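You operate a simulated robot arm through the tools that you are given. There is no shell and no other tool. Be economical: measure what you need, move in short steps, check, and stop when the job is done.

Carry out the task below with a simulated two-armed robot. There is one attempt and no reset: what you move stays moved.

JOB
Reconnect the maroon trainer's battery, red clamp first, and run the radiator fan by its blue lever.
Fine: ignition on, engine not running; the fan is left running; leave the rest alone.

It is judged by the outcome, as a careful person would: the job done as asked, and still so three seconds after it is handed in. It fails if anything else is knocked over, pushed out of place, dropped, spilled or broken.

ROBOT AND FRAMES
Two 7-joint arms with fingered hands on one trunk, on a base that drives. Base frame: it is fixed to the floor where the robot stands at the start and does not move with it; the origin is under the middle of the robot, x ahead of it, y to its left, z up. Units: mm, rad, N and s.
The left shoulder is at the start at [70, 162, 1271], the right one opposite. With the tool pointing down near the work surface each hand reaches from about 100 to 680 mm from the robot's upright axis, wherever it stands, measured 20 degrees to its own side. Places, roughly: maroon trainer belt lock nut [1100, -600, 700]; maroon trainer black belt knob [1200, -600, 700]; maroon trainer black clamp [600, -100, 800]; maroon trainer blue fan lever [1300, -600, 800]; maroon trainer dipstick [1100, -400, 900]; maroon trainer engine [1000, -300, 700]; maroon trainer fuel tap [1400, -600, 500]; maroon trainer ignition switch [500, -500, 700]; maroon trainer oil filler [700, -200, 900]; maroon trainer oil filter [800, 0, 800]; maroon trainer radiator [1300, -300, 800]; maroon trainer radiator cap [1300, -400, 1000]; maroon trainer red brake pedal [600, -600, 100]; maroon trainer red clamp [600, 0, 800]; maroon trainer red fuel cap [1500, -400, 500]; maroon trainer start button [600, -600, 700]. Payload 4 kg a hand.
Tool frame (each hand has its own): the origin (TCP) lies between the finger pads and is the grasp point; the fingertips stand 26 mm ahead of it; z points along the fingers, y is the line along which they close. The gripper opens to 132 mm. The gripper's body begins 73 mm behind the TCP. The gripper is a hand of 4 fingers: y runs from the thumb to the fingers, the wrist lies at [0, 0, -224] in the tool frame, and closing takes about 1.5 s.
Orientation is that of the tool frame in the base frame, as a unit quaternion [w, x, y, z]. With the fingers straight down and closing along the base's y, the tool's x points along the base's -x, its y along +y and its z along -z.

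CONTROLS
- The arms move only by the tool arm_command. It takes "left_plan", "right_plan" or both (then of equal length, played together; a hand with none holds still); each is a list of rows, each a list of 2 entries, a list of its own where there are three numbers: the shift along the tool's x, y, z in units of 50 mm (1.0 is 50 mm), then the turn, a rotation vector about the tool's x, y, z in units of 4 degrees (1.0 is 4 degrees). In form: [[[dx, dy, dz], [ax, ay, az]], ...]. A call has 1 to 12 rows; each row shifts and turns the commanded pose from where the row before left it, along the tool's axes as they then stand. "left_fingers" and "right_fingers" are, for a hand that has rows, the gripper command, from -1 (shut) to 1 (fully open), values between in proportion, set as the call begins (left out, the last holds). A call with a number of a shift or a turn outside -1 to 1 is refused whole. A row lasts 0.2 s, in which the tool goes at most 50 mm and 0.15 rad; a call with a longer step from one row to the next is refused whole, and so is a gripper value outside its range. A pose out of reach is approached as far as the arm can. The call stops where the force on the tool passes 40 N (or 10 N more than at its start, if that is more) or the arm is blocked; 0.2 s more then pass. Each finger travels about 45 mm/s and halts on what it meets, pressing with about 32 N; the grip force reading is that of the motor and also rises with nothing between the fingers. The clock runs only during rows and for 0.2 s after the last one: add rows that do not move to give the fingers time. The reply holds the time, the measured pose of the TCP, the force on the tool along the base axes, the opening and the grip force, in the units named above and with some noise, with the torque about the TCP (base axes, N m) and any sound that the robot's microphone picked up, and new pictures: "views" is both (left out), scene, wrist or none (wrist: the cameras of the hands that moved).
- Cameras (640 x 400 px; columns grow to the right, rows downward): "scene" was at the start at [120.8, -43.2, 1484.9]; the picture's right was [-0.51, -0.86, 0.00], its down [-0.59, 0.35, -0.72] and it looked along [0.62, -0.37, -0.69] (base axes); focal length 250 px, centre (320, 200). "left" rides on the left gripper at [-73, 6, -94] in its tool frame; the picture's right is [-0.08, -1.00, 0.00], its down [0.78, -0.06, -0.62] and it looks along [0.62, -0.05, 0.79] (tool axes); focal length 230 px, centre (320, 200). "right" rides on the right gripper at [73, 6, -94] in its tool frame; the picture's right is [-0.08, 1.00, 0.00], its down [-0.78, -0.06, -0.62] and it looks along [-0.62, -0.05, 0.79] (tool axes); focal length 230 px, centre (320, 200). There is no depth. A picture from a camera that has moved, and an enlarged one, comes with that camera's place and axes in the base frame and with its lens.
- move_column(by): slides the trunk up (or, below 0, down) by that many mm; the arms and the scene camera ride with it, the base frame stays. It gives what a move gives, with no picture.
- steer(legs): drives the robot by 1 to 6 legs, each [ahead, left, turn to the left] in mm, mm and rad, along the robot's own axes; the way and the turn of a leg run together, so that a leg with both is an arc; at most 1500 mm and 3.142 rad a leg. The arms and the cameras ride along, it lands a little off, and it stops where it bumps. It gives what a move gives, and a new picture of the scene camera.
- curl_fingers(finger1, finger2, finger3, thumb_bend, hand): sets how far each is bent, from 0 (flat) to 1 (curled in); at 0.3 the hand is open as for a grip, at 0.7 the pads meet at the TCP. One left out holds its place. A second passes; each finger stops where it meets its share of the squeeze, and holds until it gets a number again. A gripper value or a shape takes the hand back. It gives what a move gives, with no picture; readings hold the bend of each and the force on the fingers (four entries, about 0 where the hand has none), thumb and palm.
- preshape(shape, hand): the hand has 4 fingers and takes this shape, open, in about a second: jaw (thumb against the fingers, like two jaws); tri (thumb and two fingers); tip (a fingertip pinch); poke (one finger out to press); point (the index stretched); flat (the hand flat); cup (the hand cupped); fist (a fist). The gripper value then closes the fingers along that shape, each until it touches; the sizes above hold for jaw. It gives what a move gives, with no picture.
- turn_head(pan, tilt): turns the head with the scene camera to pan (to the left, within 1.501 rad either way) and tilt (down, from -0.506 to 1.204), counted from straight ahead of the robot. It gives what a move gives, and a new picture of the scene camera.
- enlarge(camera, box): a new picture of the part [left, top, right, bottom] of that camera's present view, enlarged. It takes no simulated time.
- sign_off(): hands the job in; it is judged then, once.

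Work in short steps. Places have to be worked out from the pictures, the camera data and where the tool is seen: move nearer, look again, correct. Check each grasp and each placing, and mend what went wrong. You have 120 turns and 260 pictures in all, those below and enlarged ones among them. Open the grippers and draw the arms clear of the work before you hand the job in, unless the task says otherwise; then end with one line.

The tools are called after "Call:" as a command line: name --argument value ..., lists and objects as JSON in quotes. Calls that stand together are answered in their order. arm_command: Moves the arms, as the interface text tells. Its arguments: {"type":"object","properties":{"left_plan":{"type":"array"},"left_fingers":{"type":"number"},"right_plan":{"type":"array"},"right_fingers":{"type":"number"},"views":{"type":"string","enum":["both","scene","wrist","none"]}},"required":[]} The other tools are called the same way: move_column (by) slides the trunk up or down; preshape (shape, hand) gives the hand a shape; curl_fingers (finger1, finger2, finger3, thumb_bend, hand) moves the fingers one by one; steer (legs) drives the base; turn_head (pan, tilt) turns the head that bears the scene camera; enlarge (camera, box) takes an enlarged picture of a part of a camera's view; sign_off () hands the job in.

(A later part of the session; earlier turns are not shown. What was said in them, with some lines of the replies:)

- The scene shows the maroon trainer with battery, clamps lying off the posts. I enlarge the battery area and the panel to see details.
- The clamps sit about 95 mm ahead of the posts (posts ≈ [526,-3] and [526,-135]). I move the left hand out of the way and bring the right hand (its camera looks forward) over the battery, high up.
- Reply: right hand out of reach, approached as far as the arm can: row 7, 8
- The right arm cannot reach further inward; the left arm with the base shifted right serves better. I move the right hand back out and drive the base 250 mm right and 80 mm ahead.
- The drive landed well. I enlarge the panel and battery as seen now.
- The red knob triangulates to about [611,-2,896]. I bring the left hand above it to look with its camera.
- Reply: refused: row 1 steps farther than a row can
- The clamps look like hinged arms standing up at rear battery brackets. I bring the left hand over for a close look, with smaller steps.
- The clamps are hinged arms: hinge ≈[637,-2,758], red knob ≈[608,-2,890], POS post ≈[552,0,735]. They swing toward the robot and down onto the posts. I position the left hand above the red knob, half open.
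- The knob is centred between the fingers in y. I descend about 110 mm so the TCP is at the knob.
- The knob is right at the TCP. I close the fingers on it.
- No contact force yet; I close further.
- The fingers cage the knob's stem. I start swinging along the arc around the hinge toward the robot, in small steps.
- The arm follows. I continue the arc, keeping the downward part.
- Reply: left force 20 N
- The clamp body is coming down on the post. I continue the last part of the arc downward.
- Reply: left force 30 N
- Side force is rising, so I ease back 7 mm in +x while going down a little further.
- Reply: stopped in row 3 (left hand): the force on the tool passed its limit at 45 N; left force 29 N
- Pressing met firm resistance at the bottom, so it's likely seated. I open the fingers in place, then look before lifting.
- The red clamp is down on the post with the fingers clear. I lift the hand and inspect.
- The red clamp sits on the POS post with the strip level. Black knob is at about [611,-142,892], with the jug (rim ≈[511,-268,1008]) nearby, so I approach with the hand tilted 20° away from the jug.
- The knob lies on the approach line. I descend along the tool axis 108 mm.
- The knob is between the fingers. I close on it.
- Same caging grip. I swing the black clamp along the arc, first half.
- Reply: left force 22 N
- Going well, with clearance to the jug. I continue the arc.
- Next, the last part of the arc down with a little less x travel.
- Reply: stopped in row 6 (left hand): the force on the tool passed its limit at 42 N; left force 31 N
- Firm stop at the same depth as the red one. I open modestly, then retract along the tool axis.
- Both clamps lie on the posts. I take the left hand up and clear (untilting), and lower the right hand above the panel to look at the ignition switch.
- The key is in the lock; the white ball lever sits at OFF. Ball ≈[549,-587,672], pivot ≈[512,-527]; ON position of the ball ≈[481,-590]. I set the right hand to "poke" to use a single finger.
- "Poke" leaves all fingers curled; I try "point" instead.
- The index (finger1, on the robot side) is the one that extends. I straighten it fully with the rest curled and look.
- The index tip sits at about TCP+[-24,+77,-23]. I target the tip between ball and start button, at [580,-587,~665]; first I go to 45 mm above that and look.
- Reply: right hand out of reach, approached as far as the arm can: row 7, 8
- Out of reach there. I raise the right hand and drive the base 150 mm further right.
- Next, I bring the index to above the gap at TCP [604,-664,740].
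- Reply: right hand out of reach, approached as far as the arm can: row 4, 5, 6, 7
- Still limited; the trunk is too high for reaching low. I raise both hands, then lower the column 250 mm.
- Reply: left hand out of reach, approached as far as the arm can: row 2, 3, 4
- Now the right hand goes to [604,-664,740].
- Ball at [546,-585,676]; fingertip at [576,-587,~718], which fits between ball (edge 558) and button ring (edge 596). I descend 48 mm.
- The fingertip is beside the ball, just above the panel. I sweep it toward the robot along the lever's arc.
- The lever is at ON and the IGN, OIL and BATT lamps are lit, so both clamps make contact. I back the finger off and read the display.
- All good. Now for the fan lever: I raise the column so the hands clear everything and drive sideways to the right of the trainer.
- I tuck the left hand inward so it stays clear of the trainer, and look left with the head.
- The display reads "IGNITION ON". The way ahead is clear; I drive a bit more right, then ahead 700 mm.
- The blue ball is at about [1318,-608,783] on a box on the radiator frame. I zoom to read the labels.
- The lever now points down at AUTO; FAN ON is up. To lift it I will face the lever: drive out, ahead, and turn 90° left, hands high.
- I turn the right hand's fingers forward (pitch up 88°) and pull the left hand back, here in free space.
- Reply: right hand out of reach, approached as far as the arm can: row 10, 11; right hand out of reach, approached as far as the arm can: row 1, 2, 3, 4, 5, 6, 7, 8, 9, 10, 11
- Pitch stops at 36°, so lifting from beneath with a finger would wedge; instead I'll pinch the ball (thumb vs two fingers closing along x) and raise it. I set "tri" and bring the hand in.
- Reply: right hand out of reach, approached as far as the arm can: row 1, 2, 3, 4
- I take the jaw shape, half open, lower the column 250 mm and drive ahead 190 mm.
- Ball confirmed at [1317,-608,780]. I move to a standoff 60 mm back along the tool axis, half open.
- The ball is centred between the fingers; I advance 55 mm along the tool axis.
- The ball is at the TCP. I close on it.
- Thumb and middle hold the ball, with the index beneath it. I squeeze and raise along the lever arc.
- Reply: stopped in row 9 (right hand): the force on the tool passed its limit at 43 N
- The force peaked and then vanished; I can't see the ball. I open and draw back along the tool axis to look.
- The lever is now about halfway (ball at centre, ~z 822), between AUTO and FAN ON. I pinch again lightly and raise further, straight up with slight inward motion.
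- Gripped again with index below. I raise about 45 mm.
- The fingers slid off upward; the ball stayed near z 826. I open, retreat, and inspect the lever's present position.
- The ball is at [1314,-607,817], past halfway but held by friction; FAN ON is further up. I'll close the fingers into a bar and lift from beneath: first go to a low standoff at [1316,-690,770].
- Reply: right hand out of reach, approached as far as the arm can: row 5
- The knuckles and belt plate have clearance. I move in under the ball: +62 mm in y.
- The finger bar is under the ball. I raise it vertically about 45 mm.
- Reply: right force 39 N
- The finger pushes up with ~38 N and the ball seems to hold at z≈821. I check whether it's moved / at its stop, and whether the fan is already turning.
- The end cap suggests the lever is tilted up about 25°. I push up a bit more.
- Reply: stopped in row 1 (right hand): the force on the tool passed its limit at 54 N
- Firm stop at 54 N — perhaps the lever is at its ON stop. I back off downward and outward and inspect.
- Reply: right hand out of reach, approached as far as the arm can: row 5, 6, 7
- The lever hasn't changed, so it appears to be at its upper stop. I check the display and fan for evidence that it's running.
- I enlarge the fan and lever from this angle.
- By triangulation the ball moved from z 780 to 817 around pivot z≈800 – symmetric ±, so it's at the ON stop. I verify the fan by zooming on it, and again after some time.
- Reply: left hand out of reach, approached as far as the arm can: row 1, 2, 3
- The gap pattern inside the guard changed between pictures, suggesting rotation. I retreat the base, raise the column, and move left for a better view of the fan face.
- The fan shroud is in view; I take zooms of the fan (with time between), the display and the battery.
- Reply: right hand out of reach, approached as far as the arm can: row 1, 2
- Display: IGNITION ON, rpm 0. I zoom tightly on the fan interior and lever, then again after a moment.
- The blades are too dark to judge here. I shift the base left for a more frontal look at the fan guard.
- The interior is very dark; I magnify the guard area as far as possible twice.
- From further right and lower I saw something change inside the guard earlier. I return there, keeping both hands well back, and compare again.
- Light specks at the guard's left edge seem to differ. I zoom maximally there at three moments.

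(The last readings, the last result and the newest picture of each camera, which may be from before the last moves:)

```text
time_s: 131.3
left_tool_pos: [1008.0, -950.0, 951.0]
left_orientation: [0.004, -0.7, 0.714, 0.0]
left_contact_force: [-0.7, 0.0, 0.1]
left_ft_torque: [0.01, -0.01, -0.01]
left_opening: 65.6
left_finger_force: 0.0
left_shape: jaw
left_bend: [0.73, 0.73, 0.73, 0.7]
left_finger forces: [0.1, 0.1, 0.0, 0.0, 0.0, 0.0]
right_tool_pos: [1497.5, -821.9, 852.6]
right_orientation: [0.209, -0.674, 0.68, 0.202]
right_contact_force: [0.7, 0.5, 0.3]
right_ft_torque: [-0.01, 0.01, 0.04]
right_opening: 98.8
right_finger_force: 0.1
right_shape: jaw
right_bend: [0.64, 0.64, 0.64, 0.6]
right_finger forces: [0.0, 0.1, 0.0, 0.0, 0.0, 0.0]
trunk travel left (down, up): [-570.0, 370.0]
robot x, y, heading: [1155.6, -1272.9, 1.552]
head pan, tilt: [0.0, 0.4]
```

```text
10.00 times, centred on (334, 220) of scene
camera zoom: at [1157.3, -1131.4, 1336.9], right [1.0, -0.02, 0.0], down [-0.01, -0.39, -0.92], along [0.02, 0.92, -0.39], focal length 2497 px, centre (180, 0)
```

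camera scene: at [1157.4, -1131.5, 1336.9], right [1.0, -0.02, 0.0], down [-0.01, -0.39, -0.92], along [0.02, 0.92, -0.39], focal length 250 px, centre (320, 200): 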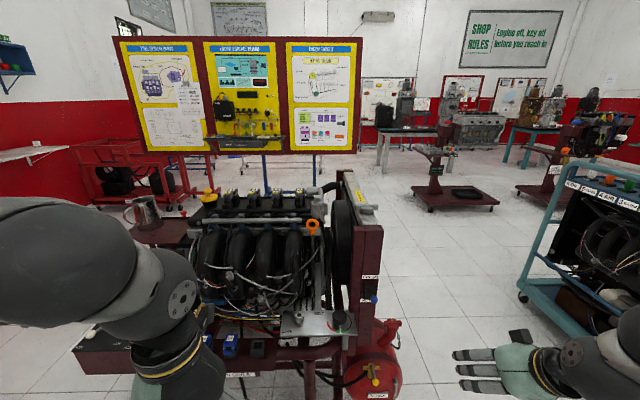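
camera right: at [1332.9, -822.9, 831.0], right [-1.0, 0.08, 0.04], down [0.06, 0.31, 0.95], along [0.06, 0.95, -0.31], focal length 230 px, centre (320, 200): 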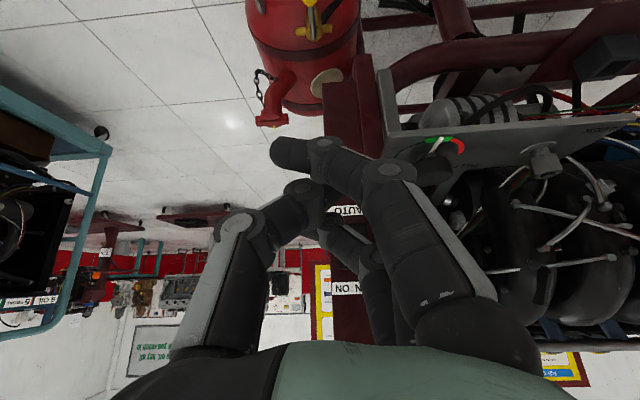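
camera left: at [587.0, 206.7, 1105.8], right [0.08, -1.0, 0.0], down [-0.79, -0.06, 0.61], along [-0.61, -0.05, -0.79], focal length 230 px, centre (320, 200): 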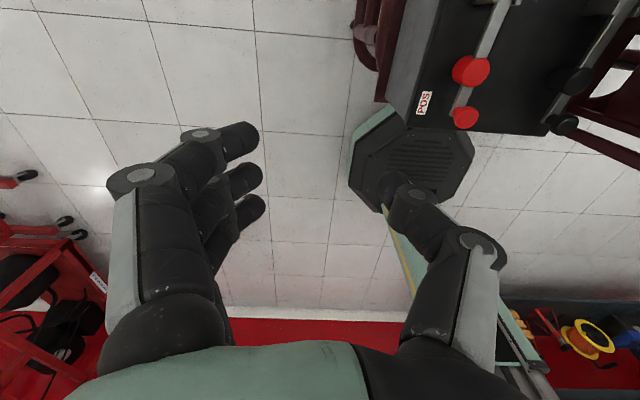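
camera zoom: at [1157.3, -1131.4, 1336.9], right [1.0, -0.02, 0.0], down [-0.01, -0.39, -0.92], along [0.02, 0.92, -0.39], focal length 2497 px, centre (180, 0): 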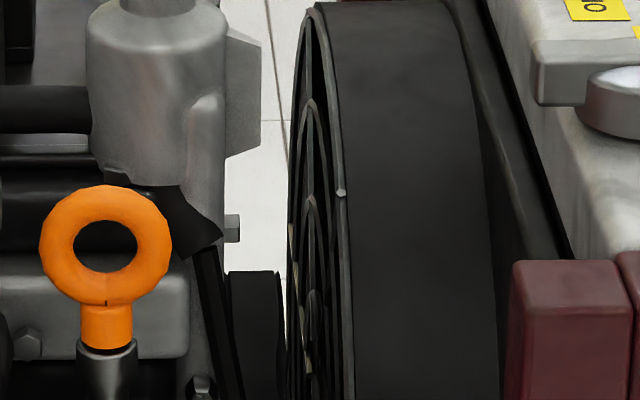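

From this edge-on angle only the guard shows. I go to the earlier viewpoint (110 mm ahead, head left) and compare there.

Call:
steer --legs '[[110, 0, 0]]'

Call:
turn_head --pan 0.5 --tilt 0.6

Call:
enlarge --camera "scene" --box '[450, 160, 480, 260]'

Call:
arm_command --right_plan '[[[0, 0, 0], [0, 0, 0]]]' --views "none"

Call:
enlarge --camera "scene" --box '[450, 160, 480, 260]'

```text
time_s: 132.5
left_tool_pos: [1012.5, -842.1, 949.9]
left_orientation: [0.004, -0.699, 0.715, 0.0]
left_contact_force: [0.2, 0.5, 0.7]
left_ft_torque: [-0.01, 0.0, -0.03]
left_opening: 65.4
left_finger_force: 0.0
left_shape: jaw
left_bend: [0.73, 0.73, 0.73, 0.7]
left_finger forces: [0.1, 0.0, 0.0, 0.1, 0.0, 0.0]
right_tool_pos: [1501.1, -715.0, 851.1]
right_orientation: [0.21, -0.673, 0.68, 0.202]
right_contact_force: [-0.6, -1.3, -0.6]
right_ft_torque: [0.01, 0.01, -0.01]
right_opening: 98.7
right_finger_force: 0.0
right_shape: jaw
right_bend: [0.64, 0.64, 0.64, 0.6]
right_finger forces: [0.0, 0.0, 0.0, 0.0, 0.1, 0.1]
trunk travel left (down, up): [-570.0, 370.0]
robot x, y, heading: [1158.5, -1163.4, 1.547]
head pan, tilt: [0.0, 0.4]
camera scene: at [1159.7, -1023.2, 1336.9], right [1.0, -0.02, 0.0], down [-0.01, -0.39, -0.92], along [0.02, 0.92, -0.39], focal length 250 px, centre (320, 200)
```

scene: 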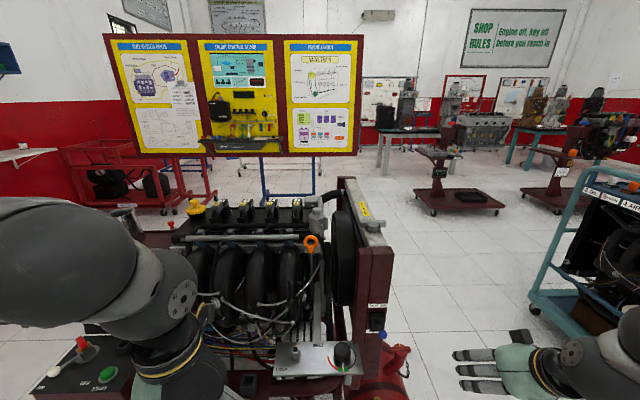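

```text
time_s: 133.5
left_tool_pos: [1011.5, -842.0, 951.3]
left_orientation: [0.004, -0.699, 0.715, 0.0]
left_contact_force: [-0.1, 0.6, 0.5]
left_ft_torque: [-0.01, -0.01, 0.02]
left_opening: 65.4
left_finger_force: 0.1
left_shape: jaw
left_bend: [0.73, 0.73, 0.73, 0.7]
left_finger forces: [0.1, 0.0, 0.0, 0.0, 0.1, 0.0]
right_tool_pos: [1501.6, -714.5, 852.0]
right_orientation: [0.209, -0.673, 0.681, 0.201]
right_contact_force: [-0.3, 0.1, -0.9]
right_ft_torque: [0.0, 0.02, 0.01]
right_opening: 98.8
right_finger_force: 0.0
right_shape: jaw
right_bend: [0.64, 0.64, 0.64, 0.6]
right_finger forces: [0.0, 0.0, 0.0, 0.0, 0.0, 0.0]
trunk travel left (down, up): [-570.0, 370.0]
robot x, y, heading: [1155.8, -1165.4, 1.549]
head pan, tilt: [0.499, 0.6]
camera scene: at [1117.2, -1037.8, 1318.7], right [0.89, 0.46, 0.0], down [0.26, -0.5, -0.83], along [-0.38, 0.73, -0.56], focal length 250 px, centre (320, 200)
```

scene: 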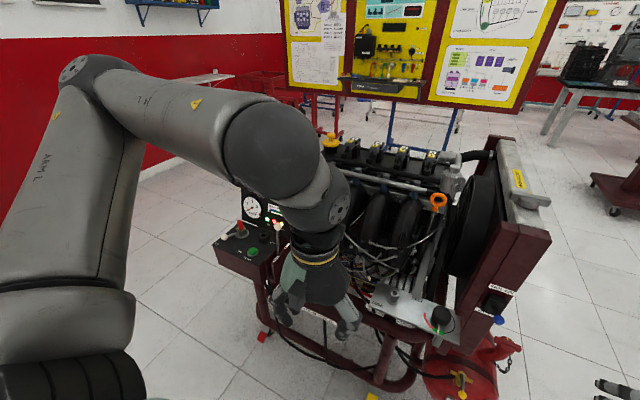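

```text
4.00 times, centred on (465, 210) of scene
camera zoom: at [1117.2, -1037.8, 1318.7], right [0.89, 0.46, 0.0], down [0.26, -0.5, -0.83], along [-0.38, 0.73, -0.56], focal length 999 px, centre (-260, 160)
```

zoom: 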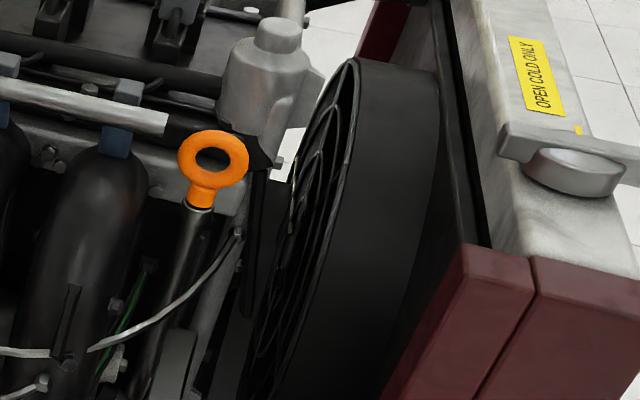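

```text
time_s: 133.9
left_tool_pos: [1011.3, -844.0, 951.6]
left_orientation: [0.004, -0.699, 0.715, -0.001]
left_contact_force: [0.1, 0.4, -0.2]
left_ft_torque: [0.04, 0.03, -0.02]
left_opening: 65.5
left_finger_force: 0.1
left_shape: jaw
left_bend: [0.73, 0.73, 0.73, 0.7]
left_finger forces: [0.0, 0.0, 0.0, 0.0, 0.1, 0.1]
right_tool_pos: [1501.5, -715.9, 852.6]
right_orientation: [0.209, -0.673, 0.68, 0.202]
right_contact_force: [-0.5, -0.2, -0.8]
right_ft_torque: [0.02, 0.01, 0.02]
right_opening: 98.4
right_finger_force: 0.1
right_shape: jaw
right_bend: [0.64, 0.64, 0.64, 0.6]
right_finger forces: [0.0, 0.1, 0.0, 0.0, 0.1, 0.0]
trunk travel left (down, up): [-570.0, 370.0]
robot x, y, heading: [1157.0, -1166.1, 1.549]
head pan, tilt: [0.499, 0.6]
```

```text
4.00 times, centred on (465, 210) of scene
camera zoom: at [1117.1, -1037.8, 1318.7], right [0.89, 0.46, 0.0], down [0.26, -0.5, -0.83], along [-0.38, 0.73, -0.56], focal length 999 px, centre (-260, 160)
```

zoom: 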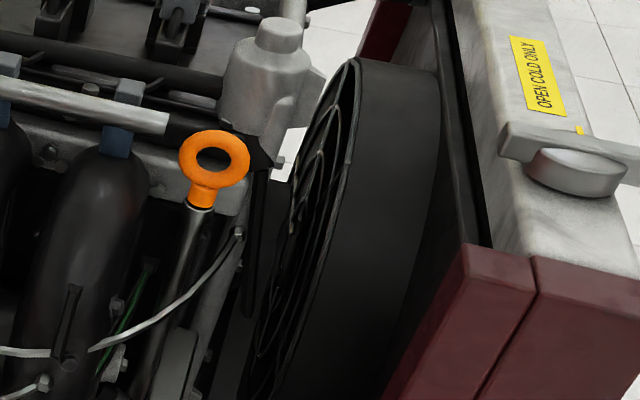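

Call:
enlarge --camera "scene" --box '[456, 180, 472, 220]'

Call:
arm_command --right_plan '[[[0, 0, 0], [0, 0, 0]]]' --views "none"

Call:
enlarge --camera "scene" --box '[456, 180, 472, 220]'

Call:
enlarge --camera "scene" --box '[480, 275, 520, 335]'

```text
10.00 times, centred on (464, 200) of scene
camera zoom: at [1117.1, -1037.8, 1318.7], right [0.89, 0.46, 0.0], down [0.26, -0.5, -0.83], along [-0.38, 0.73, -0.56], focal length 2497 px, centre (-1120, 200)
```

zoom: 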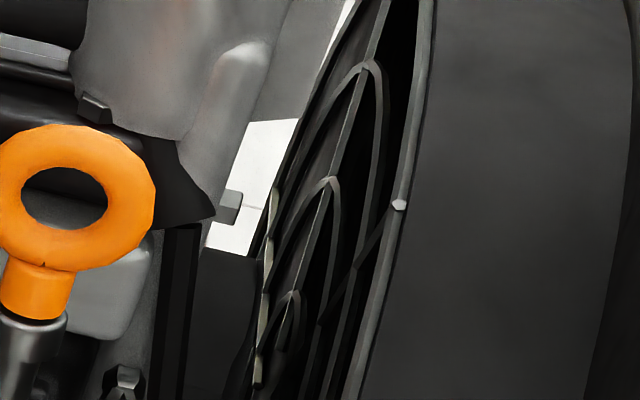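

```text
time_s: 134.3
left_tool_pos: [1011.9, -842.9, 951.8]
left_orientation: [0.004, -0.699, 0.715, -0.001]
left_contact_force: [0.5, -0.4, -0.7]
left_ft_torque: [0.02, -0.02, 0.0]
left_opening: 65.5
left_finger_force: 0.1
left_shape: jaw
left_bend: [0.73, 0.73, 0.73, 0.7]
left_finger forces: [0.1, 0.1, 0.0, 0.2, 0.0, 0.1]
right_tool_pos: [1501.5, -715.5, 851.8]
right_orientation: [0.209, -0.673, 0.68, 0.202]
right_contact_force: [0.2, -0.1, -0.7]
right_ft_torque: [0.0, 0.05, 0.01]
right_opening: 98.8
right_finger_force: 0.1
right_shape: jaw
right_bend: [0.64, 0.64, 0.64, 0.6]
right_finger forces: [0.1, 0.1, 0.0, 0.1, 0.0, 0.0]
trunk travel left (down, up): [-570.0, 370.0]
robot x, y, heading: [1158.5, -1163.3, 1.554]
head pan, tilt: [0.499, 0.6]
```

```text
10.00 times, centred on (464, 200) of scene
camera zoom: at [1117.1, -1037.7, 1318.7], right [0.89, 0.46, 0.0], down [0.26, -0.5, -0.83], along [-0.38, 0.73, -0.56], focal length 2497 px, centre (-1120, 200)
```

zoom: 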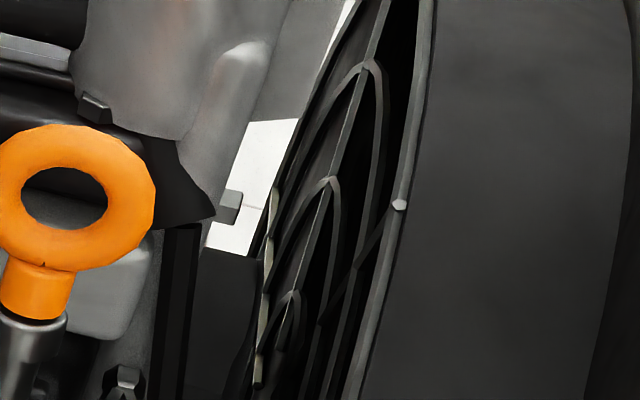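

```text
6.67 times, centred on (500, 305) of scene
camera zoom: at [1117.1, -1037.7, 1318.7], right [0.89, 0.46, 0.0], down [0.26, -0.5, -0.83], along [-0.38, 0.73, -0.56], focal length 1664 px, centre (-880, -500)
```

zoom: 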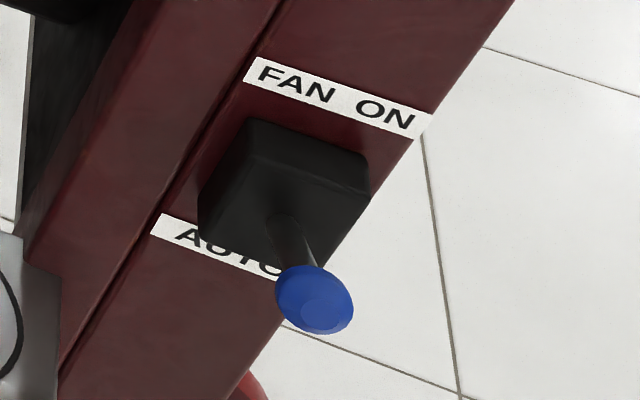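

The ball's end-cap view gives the lever about +20° up, mirroring its original −20°, and it held against 54 N: it is at the ON stop. I back away and open both hands.

Call:
steer --legs '[[-300, 0, 0]]'

Call:
arm_command --left_plan '[[[0, 0, -0.4], [0, 0, 0]], [[0, 0, 0], [0, 0, 0]], [[0, 0, 0], [0, 0, 0]], [[0, 0, 0], [0, 0, 0]], [[0, 0, 0], [0, 0, 0]]]' --right_plan '[[[0, 0, -0.4], [0, 0, 0]], [[0, 0, 0], [0, 0, 0]], [[0, 0, 0], [0, 0, 0]], [[0, 0, 0], [0, 0, 0]], [[0, 0, 0], [0, 0, 0]]]' --left_fingers 1 --right_fingers 1 --views "scene"

```text
time_s: 136.3
left_tool_pos: [1005.9, -1140.6, 951.1]
left_orientation: [0.003, -0.697, 0.717, 0.0]
left_contact_force: [0.3, -0.3, -0.2]
left_ft_torque: [0.0, -0.03, 0.0]
left_opening: 65.3
left_finger_force: 0.1
left_shape: jaw
left_bend: [0.73, 0.73, 0.73, 0.7]
left_finger forces: [0.1, 0.0, 0.0, 0.0, 0.0, 0.1]
right_tool_pos: [1496.4, -1015.4, 852.8]
right_orientation: [0.21, -0.67, 0.683, 0.201]
right_contact_force: [-1.2, 0.5, -0.4]
right_ft_torque: [0.04, 0.02, 0.03]
right_opening: 98.8
right_finger_force: 0.0
right_shape: jaw
right_bend: [0.64, 0.64, 0.64, 0.6]
right_finger forces: [0.0, 0.1, 0.1, 0.0, 0.0, 0.1]
trunk travel left (down, up): [-570.0, 370.0]
robot x, y, heading: [1150.6, -1463.6, 1.544]
head pan, tilt: [0.499, 0.6]
camera scene: at [1110.8, -1336.0, 1318.7], right [0.89, 0.46, 0.0], down [0.26, -0.5, -0.83], along [-0.38, 0.73, -0.56], focal length 250 px, centre (320, 200)
```

scene: 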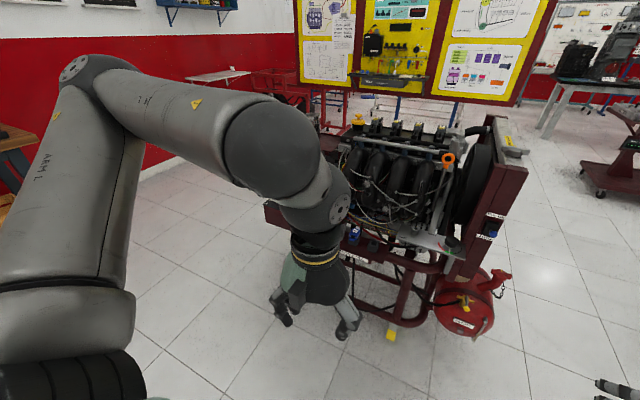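

```text
time_s: 137.5
left_tool_pos: [1005.4, -1140.5, 970.4]
left_orientation: [0.004, -0.697, 0.717, 0.0]
left_contact_force: [0.3, 0.7, 0.8]
left_ft_torque: [-0.02, -0.01, -0.01]
left_opening: 131.9
left_finger_force: 0.1
left_shape: jaw
left_bend: [0.3, 0.3, 0.3, 0.3]
left_finger forces: [0.0, 0.0, 0.0, 0.0, 0.0, 0.1]
right_tool_pos: [1490.5, -1019.8, 862.9]
right_orientation: [0.206, -0.676, 0.677, 0.204]
right_contact_force: [-0.4, -0.3, 0.5]
right_ft_torque: [-0.02, 0.0, 0.01]
right_opening: 131.9
right_finger_force: 0.0
right_shape: jaw
right_bend: [0.3, 0.3, 0.3, 0.3]
right_finger forces: [0.0, 0.0, 0.0, 0.1, 0.0, 0.1]
right hand out of reach, approached as far as the arm can: row 1
trunk travel left (down, up): [-570.0, 370.0]
robot x, y, heading: [1150.9, -1464.6, 1.544]
head pan, tilt: [0.499, 0.6]
camera scene: at [1110.8, -1335.6, 1318.7], right [0.89, 0.46, 0.0], down [0.26, -0.5, -0.82], along [-0.38, 0.73, -0.57], focal length 250 px, centre (320, 200)
```

scene: 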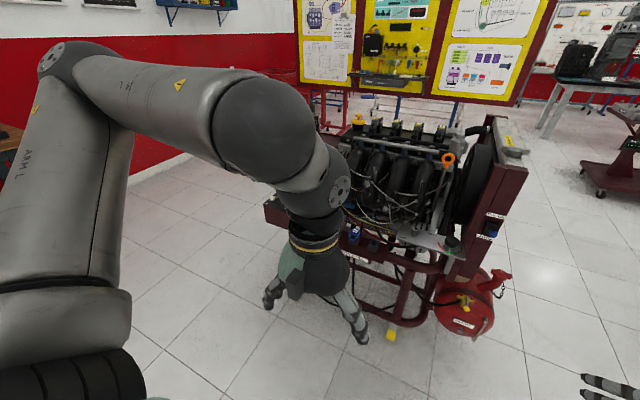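

Both hands are open and clear of the trainer, the ignition is on, and the fan lever is up at FAN ON. I hand the job in.

Call:
sign_off

```text
The job is handed in.
```

I reconnected the battery, red clamp first and then black, turned the ignition on with the engine not running, and pushed the blue lever up to its stop at FAN ON; I couldn't confirm the fan is turning, because the blades don't show in the pictures and no sound was reported.
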